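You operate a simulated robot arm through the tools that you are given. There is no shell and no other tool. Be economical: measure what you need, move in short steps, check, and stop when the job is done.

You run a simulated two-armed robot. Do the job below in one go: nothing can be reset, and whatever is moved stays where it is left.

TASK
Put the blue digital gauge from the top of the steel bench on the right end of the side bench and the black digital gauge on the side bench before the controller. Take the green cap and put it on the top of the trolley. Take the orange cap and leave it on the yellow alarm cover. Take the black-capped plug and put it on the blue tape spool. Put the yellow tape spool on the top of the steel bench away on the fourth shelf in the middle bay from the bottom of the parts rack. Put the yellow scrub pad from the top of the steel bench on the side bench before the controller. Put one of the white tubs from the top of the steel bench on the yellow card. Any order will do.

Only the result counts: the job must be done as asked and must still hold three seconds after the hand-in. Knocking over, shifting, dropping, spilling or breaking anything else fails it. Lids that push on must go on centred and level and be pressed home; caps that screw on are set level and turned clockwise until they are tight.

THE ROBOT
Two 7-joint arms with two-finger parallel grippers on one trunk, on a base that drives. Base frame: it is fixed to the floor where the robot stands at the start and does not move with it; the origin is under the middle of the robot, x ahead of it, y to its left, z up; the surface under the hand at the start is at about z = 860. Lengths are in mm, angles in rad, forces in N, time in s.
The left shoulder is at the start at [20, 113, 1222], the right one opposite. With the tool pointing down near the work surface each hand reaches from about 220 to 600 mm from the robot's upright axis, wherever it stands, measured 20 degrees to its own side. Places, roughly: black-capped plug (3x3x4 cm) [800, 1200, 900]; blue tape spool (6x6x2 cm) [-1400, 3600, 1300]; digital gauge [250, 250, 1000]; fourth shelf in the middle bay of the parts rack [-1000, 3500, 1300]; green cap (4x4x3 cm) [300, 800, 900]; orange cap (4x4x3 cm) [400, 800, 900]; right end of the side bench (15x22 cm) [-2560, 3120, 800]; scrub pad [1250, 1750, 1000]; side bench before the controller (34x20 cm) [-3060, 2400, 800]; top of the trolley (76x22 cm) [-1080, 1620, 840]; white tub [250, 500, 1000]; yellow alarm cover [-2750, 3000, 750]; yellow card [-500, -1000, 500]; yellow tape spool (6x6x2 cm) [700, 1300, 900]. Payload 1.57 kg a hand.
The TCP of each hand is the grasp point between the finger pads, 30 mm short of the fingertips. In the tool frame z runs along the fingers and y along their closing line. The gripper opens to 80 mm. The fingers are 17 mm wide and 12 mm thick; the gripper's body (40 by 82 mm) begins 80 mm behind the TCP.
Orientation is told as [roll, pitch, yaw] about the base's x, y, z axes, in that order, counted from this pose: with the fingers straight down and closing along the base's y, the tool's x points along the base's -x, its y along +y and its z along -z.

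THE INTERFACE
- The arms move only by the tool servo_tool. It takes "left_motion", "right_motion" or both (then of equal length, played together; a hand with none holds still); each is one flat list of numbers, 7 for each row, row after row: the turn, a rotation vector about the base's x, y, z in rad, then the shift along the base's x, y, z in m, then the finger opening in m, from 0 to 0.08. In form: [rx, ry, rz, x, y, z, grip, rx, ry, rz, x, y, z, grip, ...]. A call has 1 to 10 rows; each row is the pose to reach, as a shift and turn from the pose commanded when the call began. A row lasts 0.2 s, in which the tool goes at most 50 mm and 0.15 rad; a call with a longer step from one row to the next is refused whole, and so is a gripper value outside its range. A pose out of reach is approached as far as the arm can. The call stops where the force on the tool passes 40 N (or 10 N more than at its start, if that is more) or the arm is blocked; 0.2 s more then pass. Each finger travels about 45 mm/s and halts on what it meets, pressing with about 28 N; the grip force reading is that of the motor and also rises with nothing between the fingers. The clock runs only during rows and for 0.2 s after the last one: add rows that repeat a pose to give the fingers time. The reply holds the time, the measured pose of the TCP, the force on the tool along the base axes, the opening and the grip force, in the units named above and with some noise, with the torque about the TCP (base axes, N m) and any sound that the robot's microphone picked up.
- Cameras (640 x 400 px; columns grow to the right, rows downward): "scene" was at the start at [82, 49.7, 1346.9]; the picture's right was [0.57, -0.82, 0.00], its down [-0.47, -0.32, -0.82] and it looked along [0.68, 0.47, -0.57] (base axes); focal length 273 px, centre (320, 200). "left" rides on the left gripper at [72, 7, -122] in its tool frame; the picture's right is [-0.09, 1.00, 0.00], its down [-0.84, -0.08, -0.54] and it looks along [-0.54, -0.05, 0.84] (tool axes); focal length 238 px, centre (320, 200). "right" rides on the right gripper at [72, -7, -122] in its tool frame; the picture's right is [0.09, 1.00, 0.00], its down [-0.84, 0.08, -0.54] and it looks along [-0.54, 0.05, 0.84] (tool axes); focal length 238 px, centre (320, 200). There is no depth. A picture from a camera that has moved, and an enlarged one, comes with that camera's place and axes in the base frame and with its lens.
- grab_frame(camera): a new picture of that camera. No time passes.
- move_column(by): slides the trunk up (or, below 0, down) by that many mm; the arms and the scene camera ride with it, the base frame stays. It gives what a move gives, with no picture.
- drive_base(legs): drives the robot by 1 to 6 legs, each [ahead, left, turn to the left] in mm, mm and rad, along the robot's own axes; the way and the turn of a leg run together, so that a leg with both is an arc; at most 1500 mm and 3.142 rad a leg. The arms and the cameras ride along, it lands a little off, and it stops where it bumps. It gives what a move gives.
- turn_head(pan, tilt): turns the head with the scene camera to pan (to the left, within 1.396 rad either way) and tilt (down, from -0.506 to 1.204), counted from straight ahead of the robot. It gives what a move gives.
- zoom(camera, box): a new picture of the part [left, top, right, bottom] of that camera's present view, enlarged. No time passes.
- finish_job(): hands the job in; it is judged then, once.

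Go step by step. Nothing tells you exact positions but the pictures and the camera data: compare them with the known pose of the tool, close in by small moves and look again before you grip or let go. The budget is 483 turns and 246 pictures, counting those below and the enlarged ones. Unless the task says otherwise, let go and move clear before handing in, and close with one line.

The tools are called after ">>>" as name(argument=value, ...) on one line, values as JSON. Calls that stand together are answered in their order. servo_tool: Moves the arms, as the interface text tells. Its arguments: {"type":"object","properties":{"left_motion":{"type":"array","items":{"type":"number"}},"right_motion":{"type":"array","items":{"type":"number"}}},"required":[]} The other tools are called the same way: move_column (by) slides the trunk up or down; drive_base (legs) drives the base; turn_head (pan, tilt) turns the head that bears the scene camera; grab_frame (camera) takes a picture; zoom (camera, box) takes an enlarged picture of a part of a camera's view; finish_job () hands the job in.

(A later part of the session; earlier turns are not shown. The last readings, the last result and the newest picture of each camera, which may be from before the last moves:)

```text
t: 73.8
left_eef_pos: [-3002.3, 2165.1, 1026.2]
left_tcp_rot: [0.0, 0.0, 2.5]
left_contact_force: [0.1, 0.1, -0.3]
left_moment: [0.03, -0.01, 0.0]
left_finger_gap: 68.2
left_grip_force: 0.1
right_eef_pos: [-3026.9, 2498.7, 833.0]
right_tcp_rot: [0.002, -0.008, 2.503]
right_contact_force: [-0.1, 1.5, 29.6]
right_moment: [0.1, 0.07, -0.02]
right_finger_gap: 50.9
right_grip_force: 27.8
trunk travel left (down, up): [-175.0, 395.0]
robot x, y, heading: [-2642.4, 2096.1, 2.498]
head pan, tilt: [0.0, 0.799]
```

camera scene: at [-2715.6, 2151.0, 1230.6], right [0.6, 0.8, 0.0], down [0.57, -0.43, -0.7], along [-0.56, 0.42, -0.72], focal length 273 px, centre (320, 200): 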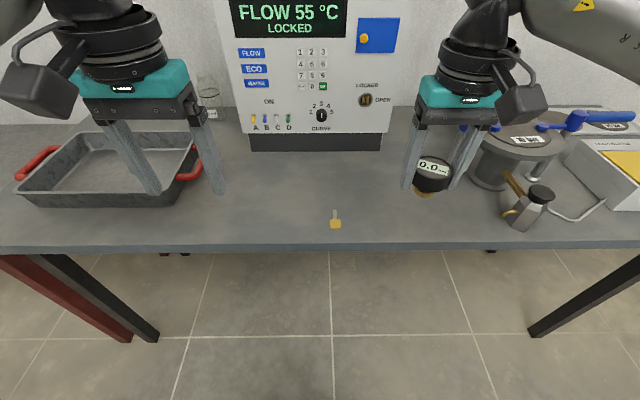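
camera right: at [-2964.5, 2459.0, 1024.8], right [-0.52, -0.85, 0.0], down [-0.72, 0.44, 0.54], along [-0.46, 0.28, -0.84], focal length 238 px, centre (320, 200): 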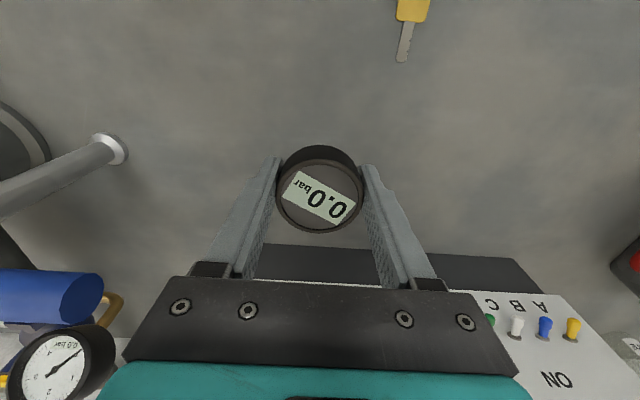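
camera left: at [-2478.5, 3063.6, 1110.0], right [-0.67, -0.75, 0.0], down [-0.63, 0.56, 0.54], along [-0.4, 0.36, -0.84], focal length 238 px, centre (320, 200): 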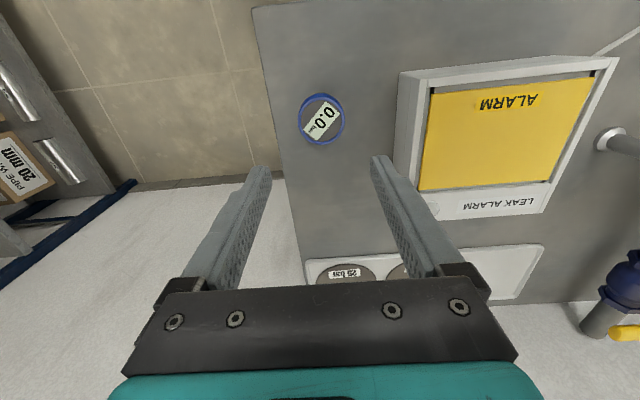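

It's on the bench. I'll ease off, release, rise and pull back.

>>> servo_tool(right_motion=[0, 0, 0, 0, 0, 0.006, 0.03, 0, 0, 0, 0, 0, 0.006, 0.045, 0, 0, 0, 0, 0, 0.006, 0.06, 0, 0, 0, 0, 0, 0.006, 0.07, 0, 0, 0, 0, 0, 0.006, 0.07, 0, 0, 0, 0, 0, 0.045, 0.07, 0, 0, 0, 0, 0, 0.09, 0.07, 0, 0, 0, 0, 0, 0.13, 0.07, 0, 0, 0, 0, 0, 0.17, 0.07])

>>> servo_tool(right_motion=[0, 0, 0, 0.04, -0.015, 0, 0.08, 0, 0, 0, 0.08, -0.03, 0, 0.08, 0, 0, 0, 0.12, -0.045, 0, 0.08, 0, 0, 0, 0.16, -0.058, 0, 0.08, 0, 0, 0, 0.174, -0.058, 0, 0.08])

>>> grab_frame(camera="scene")

```text
t: 75.8
left_eef_pos: [-3003.5, 2166.9, 1025.6]
left_tcp_rot: [0.0, -0.001, 2.502]
left_contact_force: [0.4, 0.4, 0.1]
left_moment: [-0.02, 0.02, -0.01]
left_finger_gap: 67.9
left_grip_force: 0.1
right_eef_pos: [-3026.4, 2499.5, 1000.8]
right_tcp_rot: [-0.001, 0.0, 2.503]
right_contact_force: [-0.2, -0.7, 0.2]
right_moment: [0.04, 0.01, -0.02]
right_finger_gap: 70.1
right_grip_force: 0.1
trunk travel left (down, up): [-175.0, 395.0]
robot x, y, heading: [-2638.6, 2100.4, 2.503]
head pan, tilt: [0.0, 0.799]
```

```text
t: 77.0
left_eef_pos: [-3004.0, 2164.0, 1025.0]
left_tcp_rot: [0.001, 0.001, 2.503]
left_contact_force: [0.4, -0.1, 0.3]
left_moment: [0.04, 0.01, -0.04]
left_finger_gap: 67.8
left_grip_force: 0.1
right_eef_pos: [-2851.3, 2440.4, 998.6]
right_tcp_rot: [0.002, 0.0, 2.501]
right_contact_force: [0.4, -0.2, 0.5]
right_moment: [-0.03, -0.02, -0.01]
right_finger_gap: 79.9
right_grip_force: 0.0
trunk travel left (down, up): [-175.0, 395.0]
robot x, y, heading: [-2644.3, 2099.0, 2.498]
head pan, tilt: [0.0, 0.799]
```

```text
216 pictures are left
camera scene: at [-2715.4, 2150.9, 1230.5], right [0.6, 0.8, 0.0], down [0.58, -0.43, -0.7], along [-0.56, 0.42, -0.72], focal length 273 px, centre (320, 200)
```

scene: 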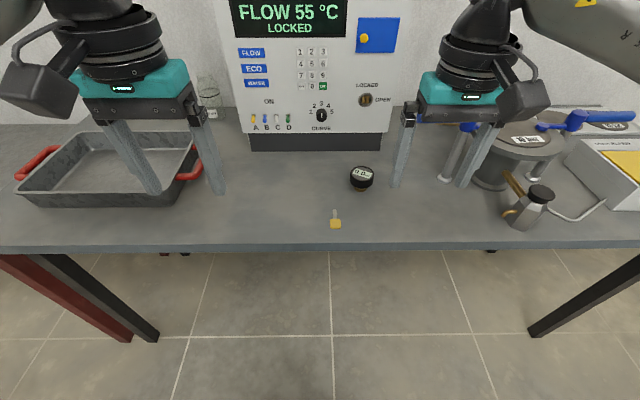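

Both gauges are done. I'll head back up the aisle to the steel bench for the orange cap and the scrub pad.

>>> move_column(by=100)

>>> drive_base(legs=[[-200, 0, 0], [0, -1270, 0], [-1300, 0, 0], [-1150, 0, 0], [0, 0, 3.14]])

>>> turn_head(pan=0.5, tilt=0.5)

>>> grab_frame(camera="scene")

```text
t: 78.3
left_eef_pos: [-3004.1, 2166.6, 1125.2]
left_tcp_rot: [0.001, 0.0, 2.501]
left_contact_force: [-0.4, 1.0, -0.7]
left_moment: [0.02, -0.02, -0.02]
left_finger_gap: 68.0
left_grip_force: 0.1
right_eef_pos: [-2852.3, 2440.3, 1098.5]
right_tcp_rot: [0.0, 0.0, 2.504]
right_contact_force: [-0.1, 1.5, 0.9]
right_moment: [0.0, 0.02, 0.01]
right_finger_gap: 80.0
right_grip_force: 0.0
trunk travel left (down, up): [-275.0, 295.0]
robot x, y, heading: [-2643.1, 2093.8, 2.498]
head pan, tilt: [0.0, 0.799]
```

```text
t: 105.0
left_eef_pos: [642.4, 1574.7, 1125.2]
left_tcp_rot: [0.001, 0.0, -0.588]
left_contact_force: [0.1, 0.7, -0.3]
left_moment: [-0.01, 0.01, 0.02]
left_finger_gap: 68.0
left_grip_force: 0.1
right_eef_pos: [505.8, 1291.1, 1097.4]
right_tcp_rot: [0.0, -0.001, -0.589]
right_contact_force: [-0.1, -0.5, -0.5]
right_moment: [-0.01, -0.03, 0.02]
right_finger_gap: 79.9
right_grip_force: 0.0
trunk travel left (down, up): [-275.0, 295.0]
robot x, y, heading: [275.8, 1623.9, -0.591]
head pan, tilt: [0.0, 0.799]
```

```text
t: 105.9
left_eef_pos: [642.2, 1573.3, 1125.7]
left_tcp_rot: [-0.001, -0.001, -0.589]
left_contact_force: [0.0, 0.0, 0.3]
left_moment: [0.01, 0.03, -0.02]
left_finger_gap: 68.2
left_grip_force: 0.0
right_eef_pos: [504.8, 1291.7, 1100.3]
right_tcp_rot: [0.0, 0.001, -0.589]
right_contact_force: [-0.1, 0.3, 0.1]
right_moment: [-0.02, 0.0, 0.0]
right_finger_gap: 79.9
right_grip_force: 0.1
trunk travel left (down, up): [-275.0, 295.0]
robot x, y, heading: [275.7, 1620.2, -0.587]
head pan, tilt: [0.499, 0.499]
```

```text
215 pictures are left
camera scene: at [376.3, 1609.2, 1356.4], right [-0.09, -1.0, 0.0], down [-0.48, 0.04, -0.88], along [0.87, -0.08, -0.48], focal length 273 px, centre (320, 200)
```

scene: 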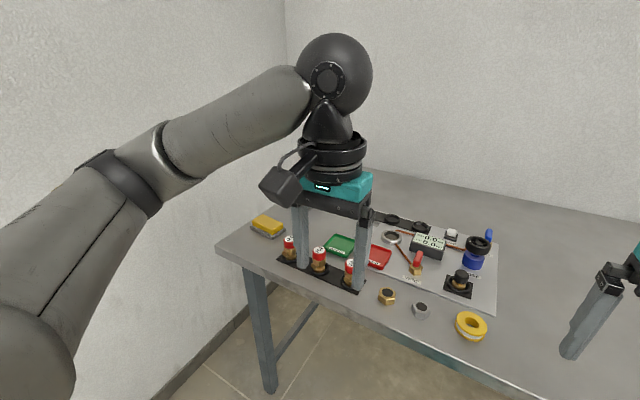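

The scrub pad sits at the bench's far left corner near [1100,1710]. The spool and the black-capped plug are further right. I'll move left and ahead for the pad.

>>> drive_base(legs=[[0, 300, -0.03], [140, 0, 0]])

>>> turn_head(pan=0.3, tilt=0.75)

>>> grab_frame(camera="scene")

>>> grab_frame(camera="left")

```text
t: 108.9
left_eef_pos: [924.0, 1726.6, 1125.2]
left_tcp_rot: [0.001, 0.0, -0.613]
left_contact_force: [0.7, 0.4, 0.6]
left_moment: [0.01, 0.01, 0.02]
left_finger_gap: 68.1
left_grip_force: 0.1
right_eef_pos: [779.6, 1448.3, 1098.7]
right_tcp_rot: [-0.002, 0.003, -0.611]
right_contact_force: [-0.2, -0.1, -0.2]
right_moment: [0.02, 0.0, 0.04]
right_finger_gap: 80.1
right_grip_force: 0.0
trunk travel left (down, up): [-275.0, 295.0]
robot x, y, heading: [560.0, 1783.0, -0.615]
head pan, tilt: [0.499, 0.499]
```

```text
t: 109.7
left_eef_pos: [921.8, 1727.0, 1124.5]
left_tcp_rot: [0.0, 0.0, -0.612]
left_contact_force: [-0.5, 0.0, -0.5]
left_moment: [0.0, 0.0, 0.01]
left_finger_gap: 68.0
left_grip_force: 0.1
right_eef_pos: [779.0, 1449.5, 1098.1]
right_tcp_rot: [-0.001, 0.0, -0.614]
right_contact_force: [1.1, 0.0, -0.5]
right_moment: [0.02, 0.03, -0.01]
right_finger_gap: 79.9
right_grip_force: 0.0
trunk travel left (down, up): [-275.0, 295.0]
robot x, y, heading: [558.7, 1787.2, -0.616]
head pan, tilt: [0.3, 0.75]
```

```text
214 pictures are left
camera scene: at [646.0, 1754.7, 1334.6], right [-0.31, -0.95, 0.0], down [-0.65, 0.21, -0.73], along [0.7, -0.22, -0.68], focal length 273 px, centre (320, 200)
```

scene: 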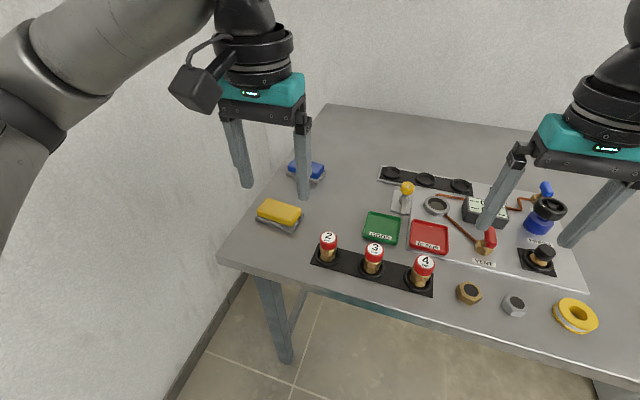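

```text
213 pictures are left
camera left: at [867.7, 1774.4, 1248.9], right [0.65, 0.76, 0.0], down [0.64, -0.55, 0.54], along [0.41, -0.35, -0.84], focal length 238 px, centre (320, 200)
```

left: 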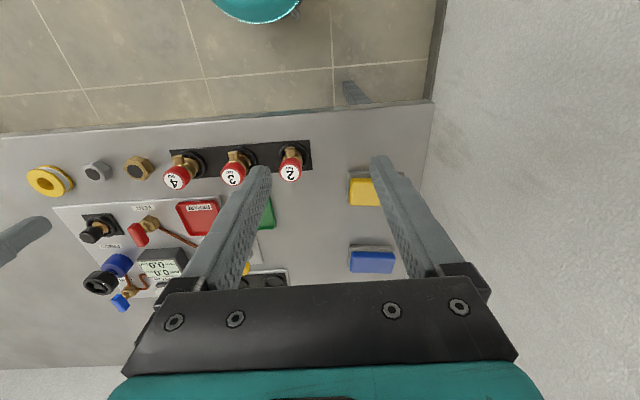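

The pad is about 100 mm long, lying near [1078,1703]. I'll bring the left hand above it to see its size and angle.

>>> servo_tool(left_motion=[0, 0, 0, 0.039, -0.006, -0.02, 0.08, 0, 0, 0, 0.078, -0.012, -0.04, 0.08, 0, 0, 0, 0.117, -0.018, -0.06, 0.08, 0, 0, 0, 0.15, -0.024, -0.08, 0.08, 0, 0, 0, 0.15, -0.024, -0.1, 0.08])

>>> grab_frame(camera="left")

```text
t: 110.8
left_eef_pos: [1074.0, 1705.2, 1025.4]
left_tcp_rot: [-0.001, 0.002, -0.614]
left_contact_force: [0.7, -0.6, -0.9]
left_moment: [0.0, 0.01, 0.03]
left_finger_gap: 80.0
left_grip_force: 0.2
right_eef_pos: [778.3, 1449.6, 1098.9]
right_tcp_rot: [-0.001, 0.001, -0.613]
right_contact_force: [-0.2, -0.6, -0.2]
right_moment: [-0.02, 0.0, 0.02]
right_finger_gap: 80.0
right_grip_force: 0.1
trunk travel left (down, up): [-275.0, 295.0]
robot x, y, heading: [558.7, 1788.9, -0.612]
head pan, tilt: [0.3, 0.75]
```

```text
212 pictures are left
camera left: at [1017.7, 1751.4, 1149.2], right [0.65, 0.76, 0.0], down [0.64, -0.55, 0.54], along [0.41, -0.35, -0.84], focal length 238 px, centre (320, 200)
```

left: 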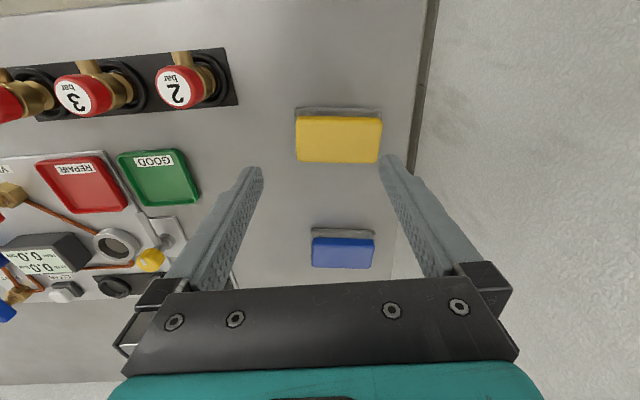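

The pad is about 94×52 mm with its long side along my finger-closing line. I'll turn the hand about 1.46 rad to grip it across the short side.

>>> servo_tool(left_motion=[0, 0, 0.146, 0.005, 0.001, 0, 0.08, 0, 0, 0.292, 0.01, 0.002, 0, 0.08, 0, 0, 0.438, 0.015, 0.003, 0, 0.08, 0, 0, 0.584, 0.02, 0.005, 0, 0.08, 0, 0, 0.73, 0.02, 0.007, 0, 0.08, 0, 0, 0.876, 0.02, 0.007, 0, 0.08, 0, 0, 1.022, 0.02, 0.007, 0, 0.08, 0, 0, 1.168, 0.02, 0.007, 0, 0.08, 0, 0, 1.314, 0.02, 0.007, 0, 0.08, 0, 0, 1.46, 0.02, 0.007, 0, 0.08])

>>> grab_frame(camera="left")

```text
t: 113.0
left_eef_pos: [1093.6, 1711.2, 1025.6]
left_tcp_rot: [-0.001, -0.001, 0.849]
left_contact_force: [-0.8, 0.9, 0.3]
left_moment: [0.03, -0.01, -0.01]
left_finger_gap: 80.0
left_grip_force: 0.2
right_eef_pos: [778.8, 1448.9, 1098.4]
right_tcp_rot: [0.001, -0.001, -0.613]
right_contact_force: [0.1, 0.0, -0.6]
right_moment: [0.03, -0.02, -0.03]
right_finger_gap: 80.0
right_grip_force: 0.1
trunk travel left (down, up): [-275.0, 295.0]
robot x, y, heading: [560.8, 1784.7, -0.614]
head pan, tilt: [0.3, 0.75]
```

```text
211 pictures are left
camera left: at [1040.4, 1660.9, 1149.0], right [-0.69, 0.73, 0.0], down [0.61, 0.58, 0.54], along [0.39, 0.37, -0.84], focal length 238 px, centre (320, 200)
```

left: 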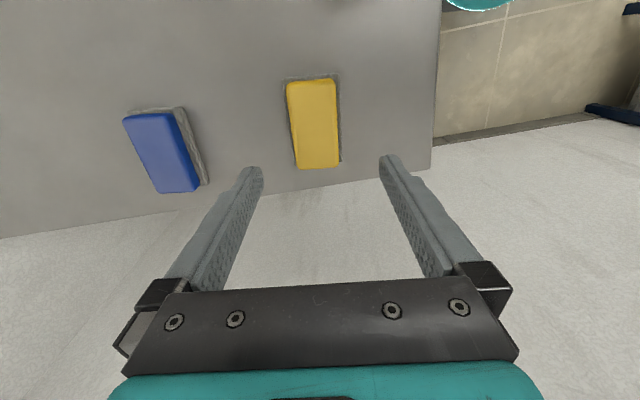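

The hand is now aligned with the pad, which is low (top about z 875). I'll descend to just above the bench and close.

>>> servo_tool(left_motion=[0, 0, 0, 0.007, -0.004, -0.045, 0.08, 0, 0, 0, 0.007, -0.004, -0.09, 0.08, 0, 0, 0, 0.007, -0.004, -0.131, 0.08, 0, 0, 0, 0.007, -0.004, -0.131, 0.065, 0, 0, 0, 0.007, -0.004, -0.131, 0.05, 0, 0, 0, 0.007, -0.004, -0.131, 0.035, 0, 0, 0, 0.007, -0.004, -0.131, 0.03, 0, 0, 0, 0.007, -0.004, -0.131, 0.03])

>>> grab_frame(camera="left")

```text
t: 114.8
left_eef_pos: [1098.6, 1708.4, 893.9]
left_tcp_rot: [0.002, 0.001, 0.846]
left_contact_force: [-0.1, 0.5, 0.8]
left_moment: [-0.02, -0.01, 0.03]
left_finger_gap: 61.2
left_grip_force: 27.9
right_eef_pos: [778.5, 1448.8, 1099.9]
right_tcp_rot: [-0.001, 0.0, -0.613]
right_contact_force: [-0.2, -0.3, 0.6]
right_moment: [0.01, -0.02, 0.01]
right_finger_gap: 80.1
right_grip_force: 0.1
trunk travel left (down, up): [-275.0, 295.0]
robot x, y, heading: [557.8, 1785.2, -0.61]
head pan, tilt: [0.3, 0.75]
```

```text
210 pictures are left
camera left: at [1045.7, 1657.7, 1017.4], right [-0.68, 0.73, 0.0], down [0.61, 0.58, 0.54], along [0.39, 0.37, -0.84], focal length 238 px, centre (320, 200)
```

left: 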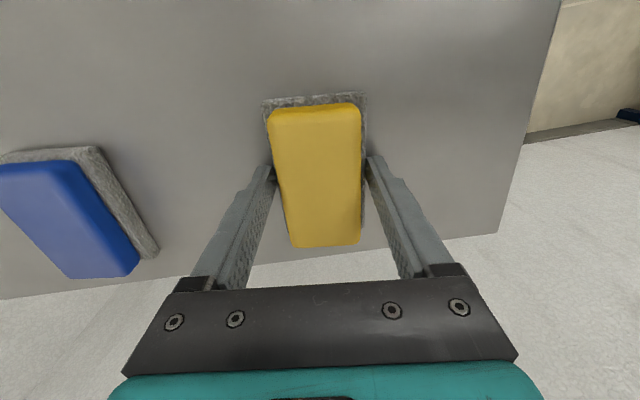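

It's gripped across the base layer at 61 mm. I'll lift and check it holds.

>>> servo_tool(left_motion=[0, 0, 0, 0, 0, 0.03, 0.03, 0, 0, 0, 0, 0, 0.07, 0.03, 0, 0, 0, 0, 0, 0.11, 0.03, 0, 0, 0, 0, 0, 0.15, 0.03, 0, 0, 0, 0, 0, 0.19, 0.03, 0, 0, 0, -0.04, 0.005, 0.21, 0.03, 0, 0, 0, -0.08, 0.01, 0.23, 0.03, 0, 0, 0, -0.12, 0.015, 0.23, 0.03, 0, 0, 0, -0.16, 0.02, 0.23, 0.03])

>>> grab_frame(camera="left")

>>> grab_frame(camera="right")

```text
t: 116.8
left_eef_pos: [939.5, 1727.0, 1123.2]
left_tcp_rot: [0.001, 0.001, 0.847]
left_contact_force: [-0.1, 0.2, -0.2]
left_moment: [0.0, 0.02, 0.03]
left_finger_gap: 61.1
left_grip_force: 28.1
right_eef_pos: [779.7, 1449.3, 1099.8]
right_tcp_rot: [0.0, 0.0, -0.611]
right_contact_force: [0.3, 0.8, 0.2]
right_moment: [-0.01, -0.01, 0.0]
right_finger_gap: 79.9
right_grip_force: 0.1
trunk travel left (down, up): [-275.0, 295.0]
robot x, y, heading: [562.4, 1787.5, -0.611]
head pan, tilt: [0.3, 0.75]
```

```text
209 pictures are left
camera left: at [887.4, 1677.8, 1247.4], right [-0.69, 0.73, 0.0], down [0.61, 0.58, 0.54], along [0.39, 0.37, -0.84], focal length 238 px, centre (320, 200)
```

left: 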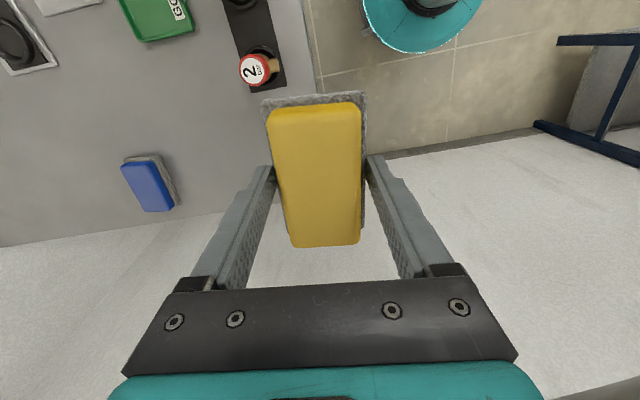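

```text
208 pictures are left
camera right: at [716.4, 1485.6, 1219.7], right [0.5, 0.87, 0.0], down [0.73, -0.42, 0.54], along [0.47, -0.27, -0.84], focal length 238 px, centre (320, 200)
```

right: 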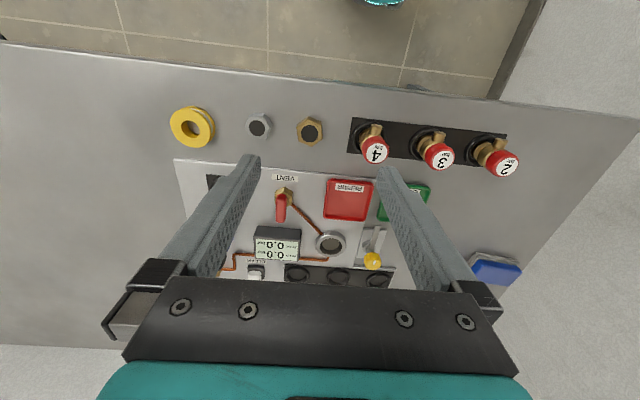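

The pad holds. Now I'll strafe right along the bench to the caps.

>>> drive_base(legs=[[-40, 0, 0], [0, -820, 0]])

>>> turn_head(pan=-0.2, tilt=0.9)

>>> grab_frame(camera="right")

>>> grab_frame(camera="scene")

```text
t: 121.7
left_eef_pos: [450.1, 1090.2, 1125.0]
left_tcp_rot: [0.0, -0.001, 0.865]
left_contact_force: [-0.6, 0.0, -0.2]
left_moment: [0.02, -0.02, -0.01]
left_finger_gap: 60.8
left_grip_force: 27.7
right_eef_pos: [294.3, 810.1, 1098.7]
right_tcp_rot: [0.0, 0.001, -0.593]
right_contact_force: [0.9, -0.7, 0.8]
right_moment: [0.02, 0.01, 0.02]
right_finger_gap: 80.3
right_grip_force: 0.1
trunk travel left (down, up): [-275.0, 295.0]
robot x, y, heading: [70.0, 1145.0, -0.593]
head pan, tilt: [0.3, 0.75]
```

```text
t: 122.6
left_eef_pos: [451.1, 1089.9, 1123.3]
left_tcp_rot: [0.001, 0.0, 0.866]
left_contact_force: [-0.5, 0.5, -0.8]
left_moment: [0.0, 0.01, -0.01]
left_finger_gap: 60.9
left_grip_force: 28.3
right_eef_pos: [293.5, 810.2, 1098.5]
right_tcp_rot: [0.001, 0.0, -0.594]
right_contact_force: [-0.3, -0.4, 1.0]
right_moment: [-0.01, -0.02, -0.02]
right_finger_gap: 80.0
right_grip_force: 0.1
trunk travel left (down, up): [-275.0, 295.0]
robot x, y, heading: [67.2, 1143.3, -0.596]
head pan, tilt: [-0.201, 0.901]
```

```text
207 pictures are left
camera right: at [231.1, 844.7, 1219.7], right [0.48, 0.88, 0.0], down [0.74, -0.4, 0.54], along [0.48, -0.26, -0.84], focal length 238 px, centre (320, 200)
```

right: 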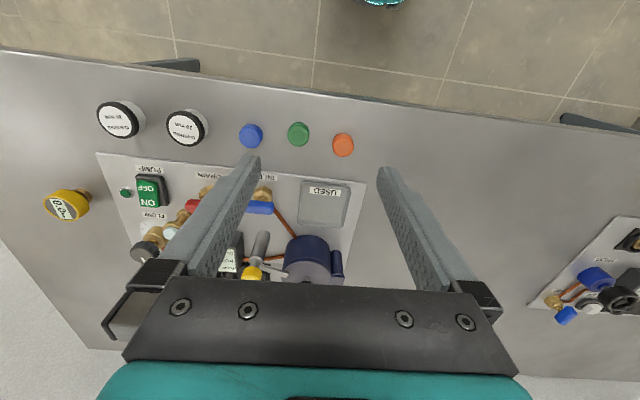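

```text
206 pictures are left
camera scene: at [128.7, 1082.4, 1322.6], right [-0.71, -0.7, 0.0], down [-0.55, 0.56, -0.62], along [0.44, -0.44, -0.78], focal length 273 px, centre (320, 200)
```

scene: 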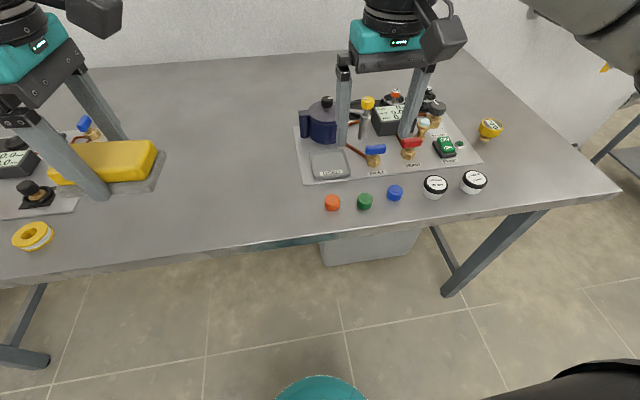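

The orange cap is at about [354,818] with the green one 67 mm away. I'll come down above orange with a narrower opening.

>>> servo_tool(right_motion=[0, 0, 0, 0.015, 0.002, -0.035, 0.07, 0, 0, 0, 0.03, 0.004, -0.07, 0.06, 0, 0, 0, 0.045, 0.006, -0.105, 0.06, 0, 0, 0, 0.06, 0.008, -0.135, 0.06])

>>> grab_frame(camera="right")

```text
t: 123.6
left_eef_pos: [450.9, 1090.5, 1124.3]
left_tcp_rot: [0.002, 0.0, 0.867]
left_contact_force: [0.3, 1.0, -1.3]
left_moment: [0.01, 0.03, 0.02]
left_finger_gap: 61.0
left_grip_force: 27.8
right_eef_pos: [353.0, 818.1, 965.2]
right_tcp_rot: [0.001, 0.0, -0.592]
right_contact_force: [-0.6, 0.0, -0.1]
right_moment: [0.01, -0.07, 0.01]
right_finger_gap: 59.7
right_grip_force: 0.0
trunk travel left (down, up): [-275.0, 295.0]
robot x, y, heading: [68.1, 1142.3, -0.592]
head pan, tilt: [-0.201, 0.901]
```

```text
205 pictures are left
camera right: at [290.5, 853.6, 1085.4], right [0.48, 0.88, 0.0], down [0.74, -0.4, 0.54], along [0.48, -0.26, -0.84], focal length 238 px, centre (320, 200)
```

right: 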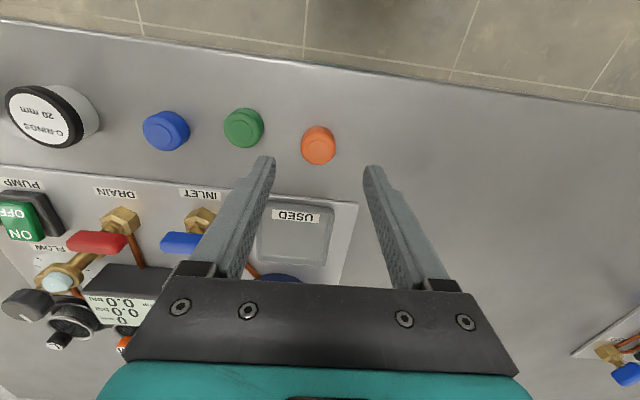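

It's well centred. I'll descend and grip the orange cap.

>>> servo_tool(right_motion=[0, 0, 0, 0.001, -0.001, -0.036, 0.06, 0, 0, 0, 0.001, -0.001, -0.072, 0.06, 0, 0, 0, 0.001, -0.001, -0.072, 0.045, 0, 0, 0, 0.001, -0.001, -0.072, 0.03, 0, 0, 0, 0.001, -0.001, -0.072, 0.015, 0, 0, 0, 0.001, -0.001, -0.072, 0.015, 0, 0, 0, 0.001, -0.001, -0.03, 0.015, 0, 0, 0, 0.001, -0.001, 0.01, 0.015, 0, 0, 0, 0.001, -0.001, 0.055, 0.015, 0, 0, 0, 0.001, -0.001, 0.1, 0.015])

>>> grab_frame(camera="right")

```text
t: 125.8
left_eef_pos: [451.3, 1090.7, 1123.8]
left_tcp_rot: [0.0, 0.0, 0.866]
left_contact_force: [0.2, 1.0, 0.1]
left_moment: [-0.03, 0.0, 0.02]
left_finger_gap: 61.4
left_grip_force: 27.4
right_eef_pos: [355.8, 814.7, 1064.1]
right_tcp_rot: [0.0, 0.001, -0.592]
right_contact_force: [0.6, 0.1, 0.1]
right_moment: [-0.04, 0.01, 0.01]
right_finger_gap: 28.7
right_grip_force: 28.1
trunk travel left (down, up): [-275.0, 295.0]
robot x, y, heading: [67.4, 1145.3, -0.593]
head pan, tilt: [-0.201, 0.901]
```

```text
204 pictures are left
camera right: at [293.1, 849.2, 1185.3], right [0.48, 0.88, 0.0], down [0.74, -0.4, 0.54], along [0.47, -0.26, -0.84], focal length 238 px, centre (320, 200)
```

right: 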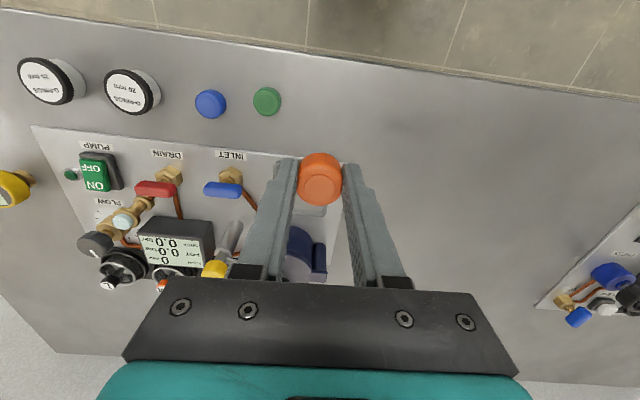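

The orange cap is held. I'll turn round and take both items to the side bench.

>>> drive_base(legs=[[0, 0, 3.1], [0, -440, 0], [1300, 0, 0], [1250, 0, 0], [0, 650, 0]])

>>> turn_head(pan=0.0, tilt=0.7)

>>> grab_frame(camera="scene")

```text
t: 151.2
left_eef_pos: [-2589.5, 2363.5, 1124.2]
left_tcp_rot: [-0.003, -0.001, -2.259]
left_contact_force: [0.2, 0.4, -0.7]
left_moment: [0.01, 0.01, -0.05]
left_finger_gap: 60.8
left_grip_force: 28.4
right_eef_pos: [-2499.1, 2641.0, 1064.3]
right_tcp_rot: [0.001, 0.0, 2.562]
right_contact_force: [0.4, 0.4, 0.5]
right_moment: [0.0, 0.0, 0.02]
right_finger_gap: 29.9
right_grip_force: 27.5
trunk travel left (down, up): [-275.0, 295.0]
robot x, y, heading: [-2210.0, 2320.3, 2.563]
head pan, tilt: [-0.201, 0.901]
```

```text
t: 151.9
left_eef_pos: [-2590.1, 2364.5, 1124.3]
left_tcp_rot: [0.002, 0.0, -2.26]
left_contact_force: [0.0, 0.4, -0.5]
left_moment: [0.0, -0.01, 0.01]
left_finger_gap: 61.2
left_grip_force: 28.3
right_eef_pos: [-2498.4, 2641.0, 1063.2]
right_tcp_rot: [0.0, 0.001, 2.564]
right_contact_force: [-0.2, -0.4, -0.8]
right_moment: [-0.01, 0.0, 0.01]
right_finger_gap: 29.6
right_grip_force: 28.2
trunk travel left (down, up): [-275.0, 295.0]
robot x, y, heading: [-2208.0, 2317.5, 2.558]
head pan, tilt: [0.0, 0.7]
```

```text
203 pictures are left
camera scene: at [-2287.0, 2369.4, 1338.7], right [0.55, 0.84, 0.0], down [0.54, -0.35, -0.76], along [-0.64, 0.42, -0.64], focal length 273 px, centre (320, 200)
```

scene: 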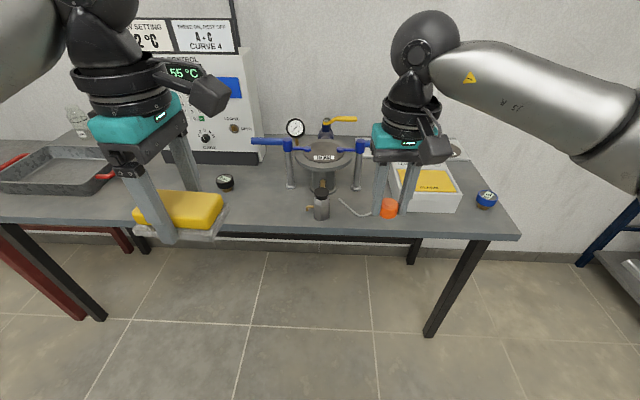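

I'll align and move up to the alarm box so the right hand can set the orange cap on the yellow cover.

>>> drive_base(legs=[[0, -150, -0.05], [210, 0, 0]])

>>> turn_head(pan=-0.2, tilt=0.85)

>>> grab_frame(camera="scene")

>>> grab_frame(camera="right")

```text
t: 154.5
left_eef_pos: [-2672.5, 2628.9, 1123.7]
left_tcp_rot: [0.0, 0.001, -2.309]
left_contact_force: [0.2, -0.6, -0.6]
left_moment: [-0.01, 0.01, -0.03]
left_finger_gap: 61.2
left_grip_force: 28.1
right_eef_pos: [-2569.2, 2902.2, 1062.7]
right_tcp_rot: [0.0, 0.002, 2.515]
right_contact_force: [0.3, 0.5, -0.7]
right_moment: [-0.02, -0.01, -0.01]
right_finger_gap: 29.5
right_grip_force: 27.6
trunk travel left (down, up): [-275.0, 295.0]
robot x, y, heading: [-2294.0, 2565.8, 2.517]
head pan, tilt: [0.0, 0.7]
```

```text
t: 155.2
left_eef_pos: [-2671.7, 2630.5, 1124.4]
left_tcp_rot: [0.002, -0.002, -2.308]
left_contact_force: [0.1, 0.0, -0.9]
left_moment: [0.01, 0.04, 0.02]
left_finger_gap: 61.1
left_grip_force: 28.4
right_eef_pos: [-2567.2, 2902.8, 1064.2]
right_tcp_rot: [0.001, -0.001, 2.514]
right_contact_force: [-0.2, -1.2, 0.1]
right_moment: [0.01, -0.02, -0.01]
right_finger_gap: 29.8
right_grip_force: 28.0
trunk travel left (down, up): [-275.0, 295.0]
robot x, y, heading: [-2289.8, 2561.4, 2.513]
head pan, tilt: [-0.201, 0.85]
```

```text
202 pictures are left
camera scene: at [-2352.7, 2628.0, 1326.5], right [0.74, 0.68, 0.0], down [0.51, -0.55, -0.66], along [-0.45, 0.49, -0.75], focal length 273 px, centre (320, 200)
```

scene: 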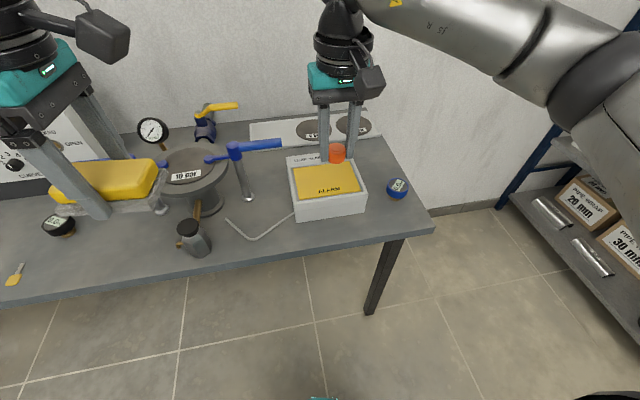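

```text
201 pictures are left
camera right: at [-2504.9, 2866.4, 1184.7], right [-0.51, -0.86, 0.0], down [-0.72, 0.43, 0.54], along [-0.47, 0.28, -0.84], focal length 238 px, centre (320, 200)
```

right: 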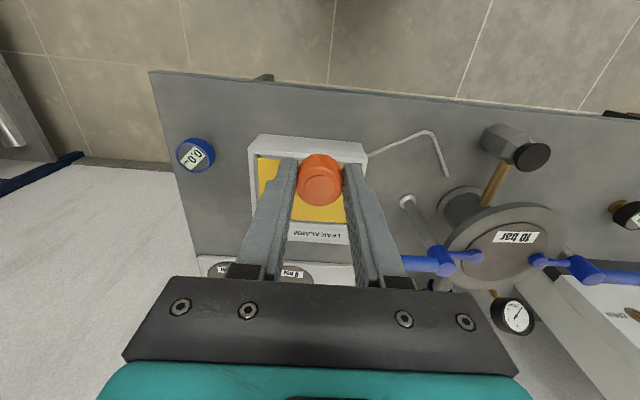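

The yellow cover's centre is near [-2649,2977], top about z 880. I'll move the cap above it and come down partway.

>>> servo_tool(right_motion=[0, 0, 0, -0.027, 0.025, 0, 0.015, 0, 0, 0, -0.055, 0.05, 0, 0.015, 0, 0, 0, -0.082, 0.074, 0, 0.015, 0, 0, 0, -0.082, 0.074, -0.04, 0.015, 0, 0, 0, -0.082, 0.074, -0.08, 0.015, 0, 0, 0, -0.082, 0.074, -0.11, 0.015])

>>> grab_frame(camera="right")

>>> zoom(camera="scene", box=[240, 60, 440, 260])

```text
t: 156.6
left_eef_pos: [-2672.0, 2629.9, 1123.2]
left_tcp_rot: [-0.001, 0.001, -2.308]
left_contact_force: [0.3, 0.2, -0.7]
left_moment: [0.03, 0.02, -0.01]
left_finger_gap: 60.9
left_grip_force: 28.2
right_eef_pos: [-2651.4, 2976.5, 952.8]
right_tcp_rot: [0.0, 0.0, 2.518]
right_contact_force: [-0.6, 0.1, -0.5]
right_moment: [0.02, -0.01, 0.03]
right_finger_gap: 29.7
right_grip_force: 27.9
trunk travel left (down, up): [-275.0, 295.0]
robot x, y, heading: [-2291.0, 2565.0, 2.512]
head pan, tilt: [-0.201, 0.85]
```

```text
200 pictures are left
camera right: at [-2587.7, 2940.3, 1073.0], right [-0.51, -0.86, 0.0], down [-0.72, 0.43, 0.54], along [-0.47, 0.28, -0.84], focal length 238 px, centre (320, 200)
```

right: 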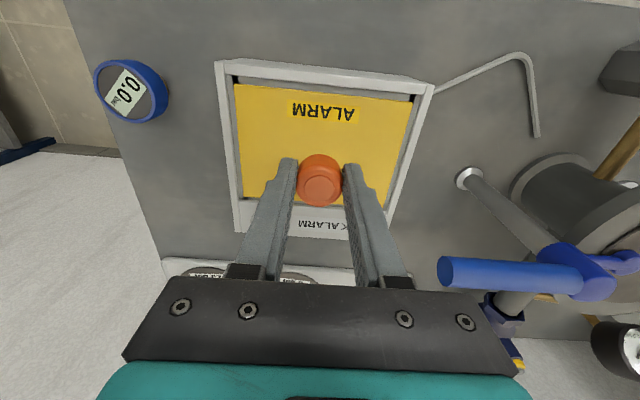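

```text
2.00 times, centred on (340, 160) of scene
camera zoom: at [-2352.7, 2628.1, 1326.5], right [0.74, 0.68, 0.0], down [0.51, -0.55, -0.66], along [-0.45, 0.49, -0.75], focal length 546 px, centre (280, 280)
```

zoom: 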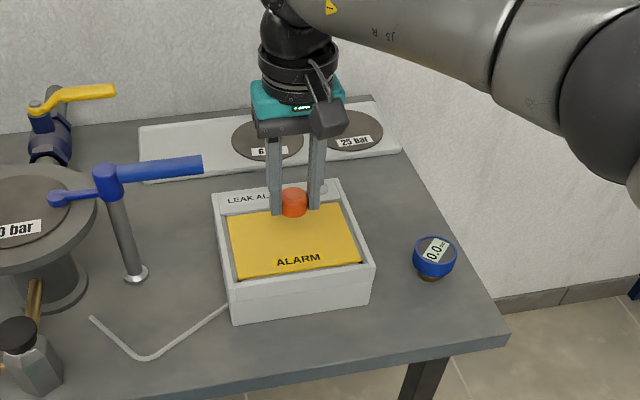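

The cap is centred over the cover. Lowering until contact.

>>> servo_tool(right_motion=[0, 0, 0, 0, 0, -0.025, 0.015, 0, 0, 0, 0, 0, -0.031, 0.015, 0, 0, 0, 0, 0, -0.036, 0.015, 0, 0, 0, 0, 0, -0.041, 0.015, 0, 0, 0, 0, 0, -0.045, 0.015, 0, 0, 0, 0, 0, -0.049, 0.015])

```text
t: 158.0
left_eef_pos: [-2671.0, 2628.6, 1123.8]
left_tcp_rot: [0.001, -0.001, -2.31]
left_contact_force: [1.2, -0.2, -0.9]
left_moment: [0.01, -0.01, 0.0]
left_finger_gap: 61.2
left_grip_force: 28.2
right_eef_pos: [-2649.6, 2976.0, 905.3]
right_tcp_rot: [-0.001, -0.003, 2.517]
right_contact_force: [0.7, 0.2, 0.6]
right_moment: [0.01, 0.01, -0.01]
right_finger_gap: 29.5
right_grip_force: 28.1
trunk travel left (down, up): [-275.0, 295.0]
robot x, y, heading: [-2288.3, 2563.3, 2.516]
head pan, tilt: [-0.201, 0.85]
```

>>> servo_tool(right_motion=[0, 0, 0, 0, 0, -0.004, 0.015, 0, 0, 0, 0, 0, -0.007, 0.015, 0, 0, 0, 0, 0, -0.01, 0.015])

>>> zoom(camera="scene", box=[280, 120, 400, 220])

```text
t: 158.8
left_eef_pos: [-2670.3, 2627.5, 1124.7]
left_tcp_rot: [-0.002, 0.001, -2.309]
left_contact_force: [-0.7, -0.8, -0.3]
left_moment: [-0.02, 0.02, 0.05]
left_finger_gap: 60.9
left_grip_force: 27.4
right_eef_pos: [-2650.1, 2977.0, 899.3]
right_tcp_rot: [0.001, -0.013, 2.515]
right_contact_force: [1.8, 2.3, 32.2]
right_moment: [0.11, -0.06, -0.02]
right_finger_gap: 30.2
right_grip_force: 27.6
trunk travel left (down, up): [-275.0, 295.0]
robot x, y, heading: [-2290.1, 2561.9, 2.517]
head pan, tilt: [-0.201, 0.85]
```

```text
4.00 times, centred on (340, 170) of scene
camera zoom: at [-2350.6, 2626.1, 1327.0], right [0.74, 0.68, 0.0], down [0.51, -0.55, -0.66], along [-0.45, 0.49, -0.75], focal length 1092 px, centre (240, 320)
```

zoom: 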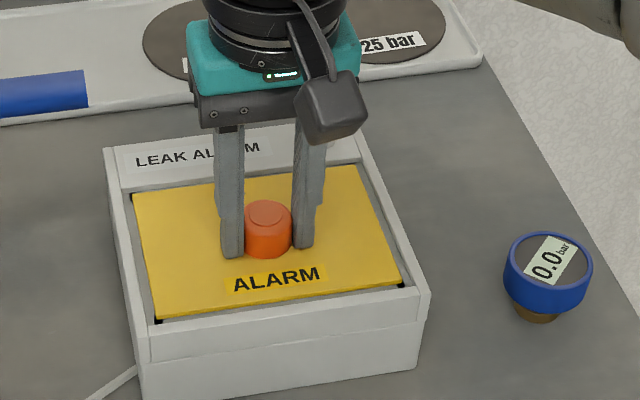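

It's in contact on the cover. I'll ease off, release, rise and check.

>>> servo_tool(right_motion=[0, 0, 0, 0, 0, 0.005, 0.015, 0, 0, 0, 0, 0, 0.005, 0.03, 0, 0, 0, 0, 0, 0.005, 0.045, 0, 0, 0, 0, 0, 0.005, 0.055, 0, 0, 0, 0, 0, 0.005, 0.055, 0, 0, 0, 0, 0, 0.045, 0.055, 0, 0, 0, 0, 0, 0.09, 0.055, 0, 0, 0, 0, 0, 0.13, 0.055, 0, 0, 0, 0, 0, 0.165, 0.055])

>>> servo_tool(right_motion=[0, 0, 0, 0.03, -0.025, 0, 0.07, 0, 0, 0, 0.06, -0.05, 0, 0.08, 0, 0, 0, 0.09, -0.075, 0.02, 0.08, 0, 0, 0, 0.1, -0.08, 0.03, 0.08])

>>> zoom(camera="scene", box=[240, 100, 440, 225])

```text
t: 160.8
left_eef_pos: [-2672.4, 2629.3, 1125.1]
left_tcp_rot: [0.0, 0.0, -2.308]
left_contact_force: [-0.1, 0.1, -1.2]
left_moment: [-0.02, -0.02, 0.01]
left_finger_gap: 61.1
left_grip_force: 28.1
right_eef_pos: [-2647.7, 2976.5, 1059.3]
right_tcp_rot: [0.0, 0.0, 2.516]
right_contact_force: [-1.2, -0.4, -0.2]
right_moment: [0.02, 0.02, 0.02]
right_finger_gap: 55.0
right_grip_force: 0.1
trunk travel left (down, up): [-275.0, 295.0]
robot x, y, heading: [-2291.9, 2562.7, 2.522]
head pan, tilt: [-0.201, 0.85]
```

```text
t: 161.8
left_eef_pos: [-2671.6, 2629.3, 1123.9]
left_tcp_rot: [-0.001, 0.001, -2.308]
left_contact_force: [-0.2, -0.6, -1.7]
left_moment: [0.0, 0.0, 0.0]
left_finger_gap: 61.1
left_grip_force: 27.9
right_eef_pos: [-2548.2, 2895.8, 1088.4]
right_tcp_rot: [0.001, -0.001, 2.516]
right_contact_force: [-0.1, 0.4, 0.5]
right_moment: [0.0, -0.05, -0.01]
right_finger_gap: 79.9
right_grip_force: 0.0
trunk travel left (down, up): [-275.0, 295.0]
robot x, y, heading: [-2289.5, 2565.0, 2.513]
head pan, tilt: [-0.201, 0.85]
```

```text
3.20 times, centred on (340, 162) of scene
camera zoom: at [-2352.6, 2628.0, 1326.5], right [0.74, 0.68, 0.0], down [0.51, -0.55, -0.66], along [-0.45, 0.49, -0.75], focal length 874 px, centre (256, 320)
```

zoom: 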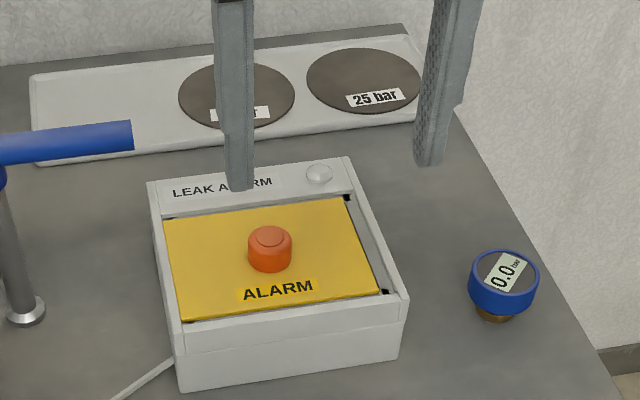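

The orange cap is on the yellow cover. Next, the pad goes in front of the controller.

>>> drive_base(legs=[[0, 560, 0]])

>>> move_column(by=-100)

>>> turn_head(pan=0.1, tilt=0.8)

>>> grab_frame(camera="scene")

```text
t: 165.1
left_eef_pos: [-3004.0, 2168.0, 1123.7]
left_tcp_rot: [0.0, 0.001, -2.306]
left_contact_force: [-0.1, -0.6, -0.7]
left_moment: [0.04, -0.01, 0.01]
left_finger_gap: 60.8
left_grip_force: 28.3
right_eef_pos: [-2880.7, 2435.6, 1087.7]
right_tcp_rot: [0.002, 0.0, 2.521]
right_contact_force: [0.1, 0.6, 0.7]
right_moment: [-0.01, -0.01, 0.04]
right_finger_gap: 80.0
right_grip_force: 0.0
trunk travel left (down, up): [-275.0, 295.0]
robot x, y, heading: [-2620.6, 2105.5, 2.525]
head pan, tilt: [-0.201, 0.85]
```

```text
t: 166.4
left_eef_pos: [-3004.0, 2168.0, 1024.7]
left_tcp_rot: [0.001, 0.001, -2.306]
left_contact_force: [-0.5, 0.1, -1.2]
left_moment: [0.03, 0.01, 0.01]
left_finger_gap: 60.5
left_grip_force: 27.9
right_eef_pos: [-2880.9, 2436.7, 987.8]
right_tcp_rot: [0.0, 0.0, 2.519]
right_contact_force: [0.4, 0.1, 0.1]
right_moment: [-0.01, 0.01, -0.03]
right_finger_gap: 80.0
right_grip_force: 0.1
trunk travel left (down, up): [-175.0, 395.0]
robot x, y, heading: [-2622.0, 2107.9, 2.519]
head pan, tilt: [-0.201, 0.85]
```

```text
t: 167.2
left_eef_pos: [-3003.4, 2168.0, 1024.7]
left_tcp_rot: [-0.001, 0.001, -2.307]
left_contact_force: [-0.1, -0.6, -1.5]
left_moment: [0.0, -0.02, 0.03]
left_finger_gap: 61.1
left_grip_force: 28.0
right_eef_pos: [-2881.4, 2435.8, 988.0]
right_tcp_rot: [0.001, 0.001, 2.519]
right_contact_force: [0.1, 0.2, -0.4]
right_moment: [0.02, 0.03, 0.01]
right_finger_gap: 80.2
right_grip_force: 0.1
trunk travel left (down, up): [-175.0, 395.0]
robot x, y, heading: [-2625.3, 2104.5, 2.517]
head pan, tilt: [0.099, 0.799]
```

```text
196 pictures are left
camera scene: at [-2701.1, 2150.8, 1230.5], right [0.5, 0.87, 0.0], down [0.62, -0.36, -0.7], along [-0.6, 0.35, -0.72], focal length 273 px, centre (320, 200)
```

scene: 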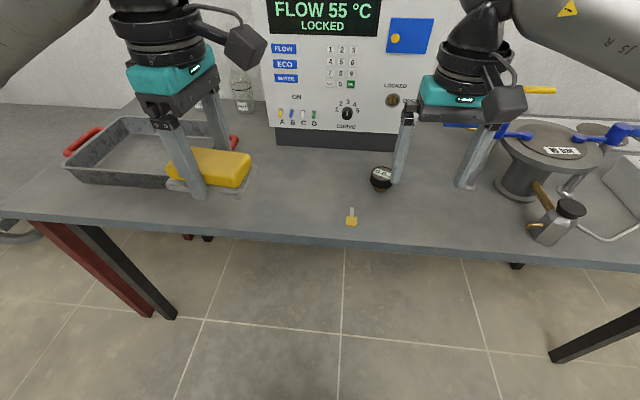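

The target left of the key is clear. I'm moving the pad to [-3127,2325].

>>> servo_tool(left_motion=[0, 0, 0, -0.025, 0.031, 0, 0.03, 0, 0, 0, -0.05, 0.063, 0, 0.03, 0, 0, 0, -0.074, 0.094, 0, 0.03, 0, 0, 0, -0.099, 0.126, 0, 0.03, 0, 0, 0, -0.123, 0.157, 0, 0.03, 0, 0, 0, -0.123, 0.157, -0.045, 0.03, 0, 0, 0, -0.123, 0.157, -0.09, 0.03, 0, 0, 0, -0.123, 0.157, -0.13, 0.03])

>>> grab_frame(camera="scene")

```text
t: 169.0
left_eef_pos: [-3126.8, 2326.1, 891.8]
left_tcp_rot: [-0.001, 0.0, -2.304]
left_contact_force: [-0.5, 0.0, 0.2]
left_moment: [0.02, 0.0, -0.04]
left_finger_gap: 61.1
left_grip_force: 28.3
right_eef_pos: [-2881.0, 2435.2, 986.3]
right_tcp_rot: [0.0, 0.001, 2.519]
right_contact_force: [-0.1, -0.2, 0.2]
right_moment: [0.0, 0.01, -0.02]
right_finger_gap: 79.8
right_grip_force: 0.2
trunk travel left (down, up): [-175.0, 395.0]
robot x, y, heading: [-2621.4, 2104.5, 2.519]
head pan, tilt: [0.099, 0.799]
```

```text
195 pictures are left
camera scene: at [-2701.2, 2150.9, 1230.5], right [0.5, 0.87, 0.0], down [0.62, -0.36, -0.7], along [-0.6, 0.35, -0.72], focal length 273 px, centre (320, 200)
```

scene: 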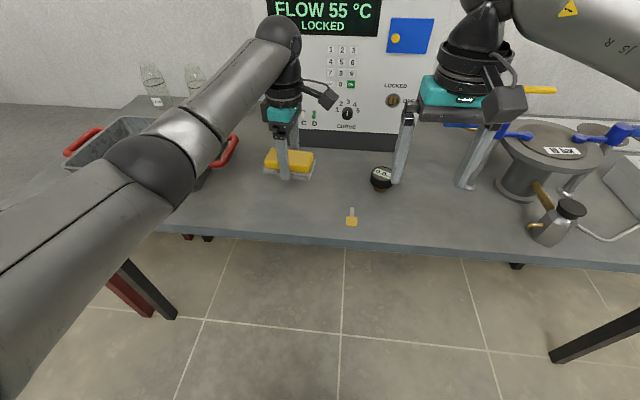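

Now lowering to contact.

>>> servo_tool(left_motion=[0, 0, 0, 0, 0, -0.035, 0.03, 0, 0, 0, 0, 0, -0.055, 0.03, 0, 0, 0, 0, 0, -0.06, 0.03, 0, 0, 0, 0, 0, -0.064, 0.03, 0, 0, 0, 0, 0, -0.067, 0.03])

```text
t: 170.2
left_eef_pos: [-3126.6, 2324.9, 833.0]
left_tcp_rot: [-0.01, -0.001, -2.304]
left_contact_force: [-1.4, -3.0, 31.4]
left_moment: [-0.35, -0.21, 0.04]
left_finger_gap: 61.4
left_grip_force: 28.0
right_eef_pos: [-2879.7, 2434.3, 989.3]
right_tcp_rot: [0.0, -0.001, 2.519]
right_contact_force: [0.8, -0.2, 0.7]
right_moment: [0.02, -0.03, 0.02]
right_finger_gap: 79.9
right_grip_force: 0.1
trunk travel left (down, up): [-175.0, 395.0]
robot x, y, heading: [-2622.4, 2105.3, 2.513]
head pan, tilt: [0.099, 0.799]
```

>>> servo_tool(left_motion=[0, 0, 0, 0, 0, 0.004, 0.03, 0, 0, 0, 0, 0, 0.004, 0.045, 0, 0, 0, 0, 0, 0.004, 0.06, 0, 0, 0, 0, 0, 0.004, 0.075, 0, 0, 0, 0, 0, 0.004, 0.08, 0, 0, 0, 0, 0, 0.045, 0.08, 0, 0, 0, 0, 0, 0.09, 0.08, 0, 0, 0, 0, 0, 0.13, 0.08, 0, 0, 0, 0, 0, 0.17, 0.08])

>>> servo_tool(left_motion=[0, 0, -0.145, 0.025, -0.031, 0, 0.08, 0, 0, -0.29, 0.05, -0.063, 0, 0.08, 0, 0, -0.435, 0.074, -0.094, 0, 0.08, 0, 0, -0.58, 0.099, -0.126, 0, 0.08, 0, 0, -0.725, 0.123, -0.157, 0, 0.08, 0, 0, -0.87, 0.123, -0.157, 0, 0.08, 0, 0, -1.015, 0.123, -0.157, 0, 0.08, 0, 0, -1.16, 0.123, -0.157, 0, 0.08, 0, 0, -1.305, 0.123, -0.157, 0, 0.08, 0, 0, -1.45, 0.123, -0.157, 0, 0.08])

>>> grab_frame(camera="scene")

```text
t: 172.2
left_eef_pos: [-3122.6, 2326.4, 996.1]
left_tcp_rot: [0.001, -0.001, -2.304]
left_contact_force: [0.2, 0.5, -0.6]
left_moment: [-0.02, 0.03, 0.0]
left_finger_gap: 79.7
left_grip_force: 0.1
right_eef_pos: [-2881.9, 2435.2, 987.8]
right_tcp_rot: [0.002, -0.001, 2.517]
right_contact_force: [0.2, -0.5, 0.3]
right_moment: [0.0, 0.01, 0.0]
right_finger_gap: 79.6
right_grip_force: 0.2
trunk travel left (down, up): [-175.0, 395.0]
robot x, y, heading: [-2620.7, 2102.6, 2.522]
head pan, tilt: [0.099, 0.799]
```

```text
t: 174.4
left_eef_pos: [-3003.6, 2168.2, 995.9]
left_tcp_rot: [0.001, 0.0, 2.528]
left_contact_force: [-0.1, -0.1, -0.5]
left_moment: [0.01, 0.0, 0.05]
left_finger_gap: 80.3
left_grip_force: 0.0
right_eef_pos: [-2881.7, 2435.5, 987.8]
right_tcp_rot: [0.0, 0.001, 2.517]
right_contact_force: [0.0, -0.1, 0.2]
right_moment: [-0.01, 0.01, 0.0]
right_finger_gap: 80.3
right_grip_force: 0.1
trunk travel left (down, up): [-175.0, 395.0]
robot x, y, heading: [-2622.5, 2103.3, 2.518]
head pan, tilt: [0.099, 0.799]
```

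```text
194 pictures are left
camera scene: at [-2701.1, 2150.8, 1230.5], right [0.5, 0.87, 0.0], down [0.62, -0.36, -0.7], along [-0.6, 0.35, -0.72], focal length 273 px, centre (320, 200)
```

scene: 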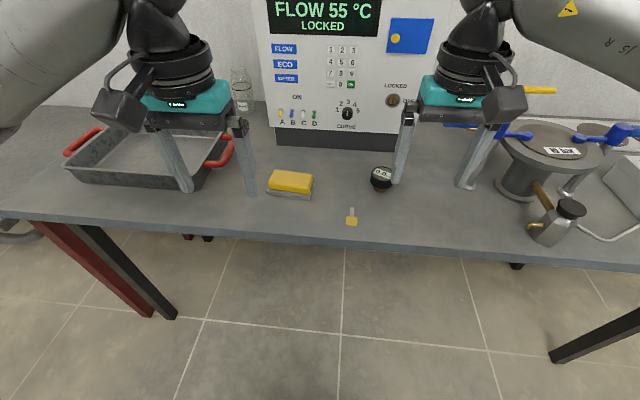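

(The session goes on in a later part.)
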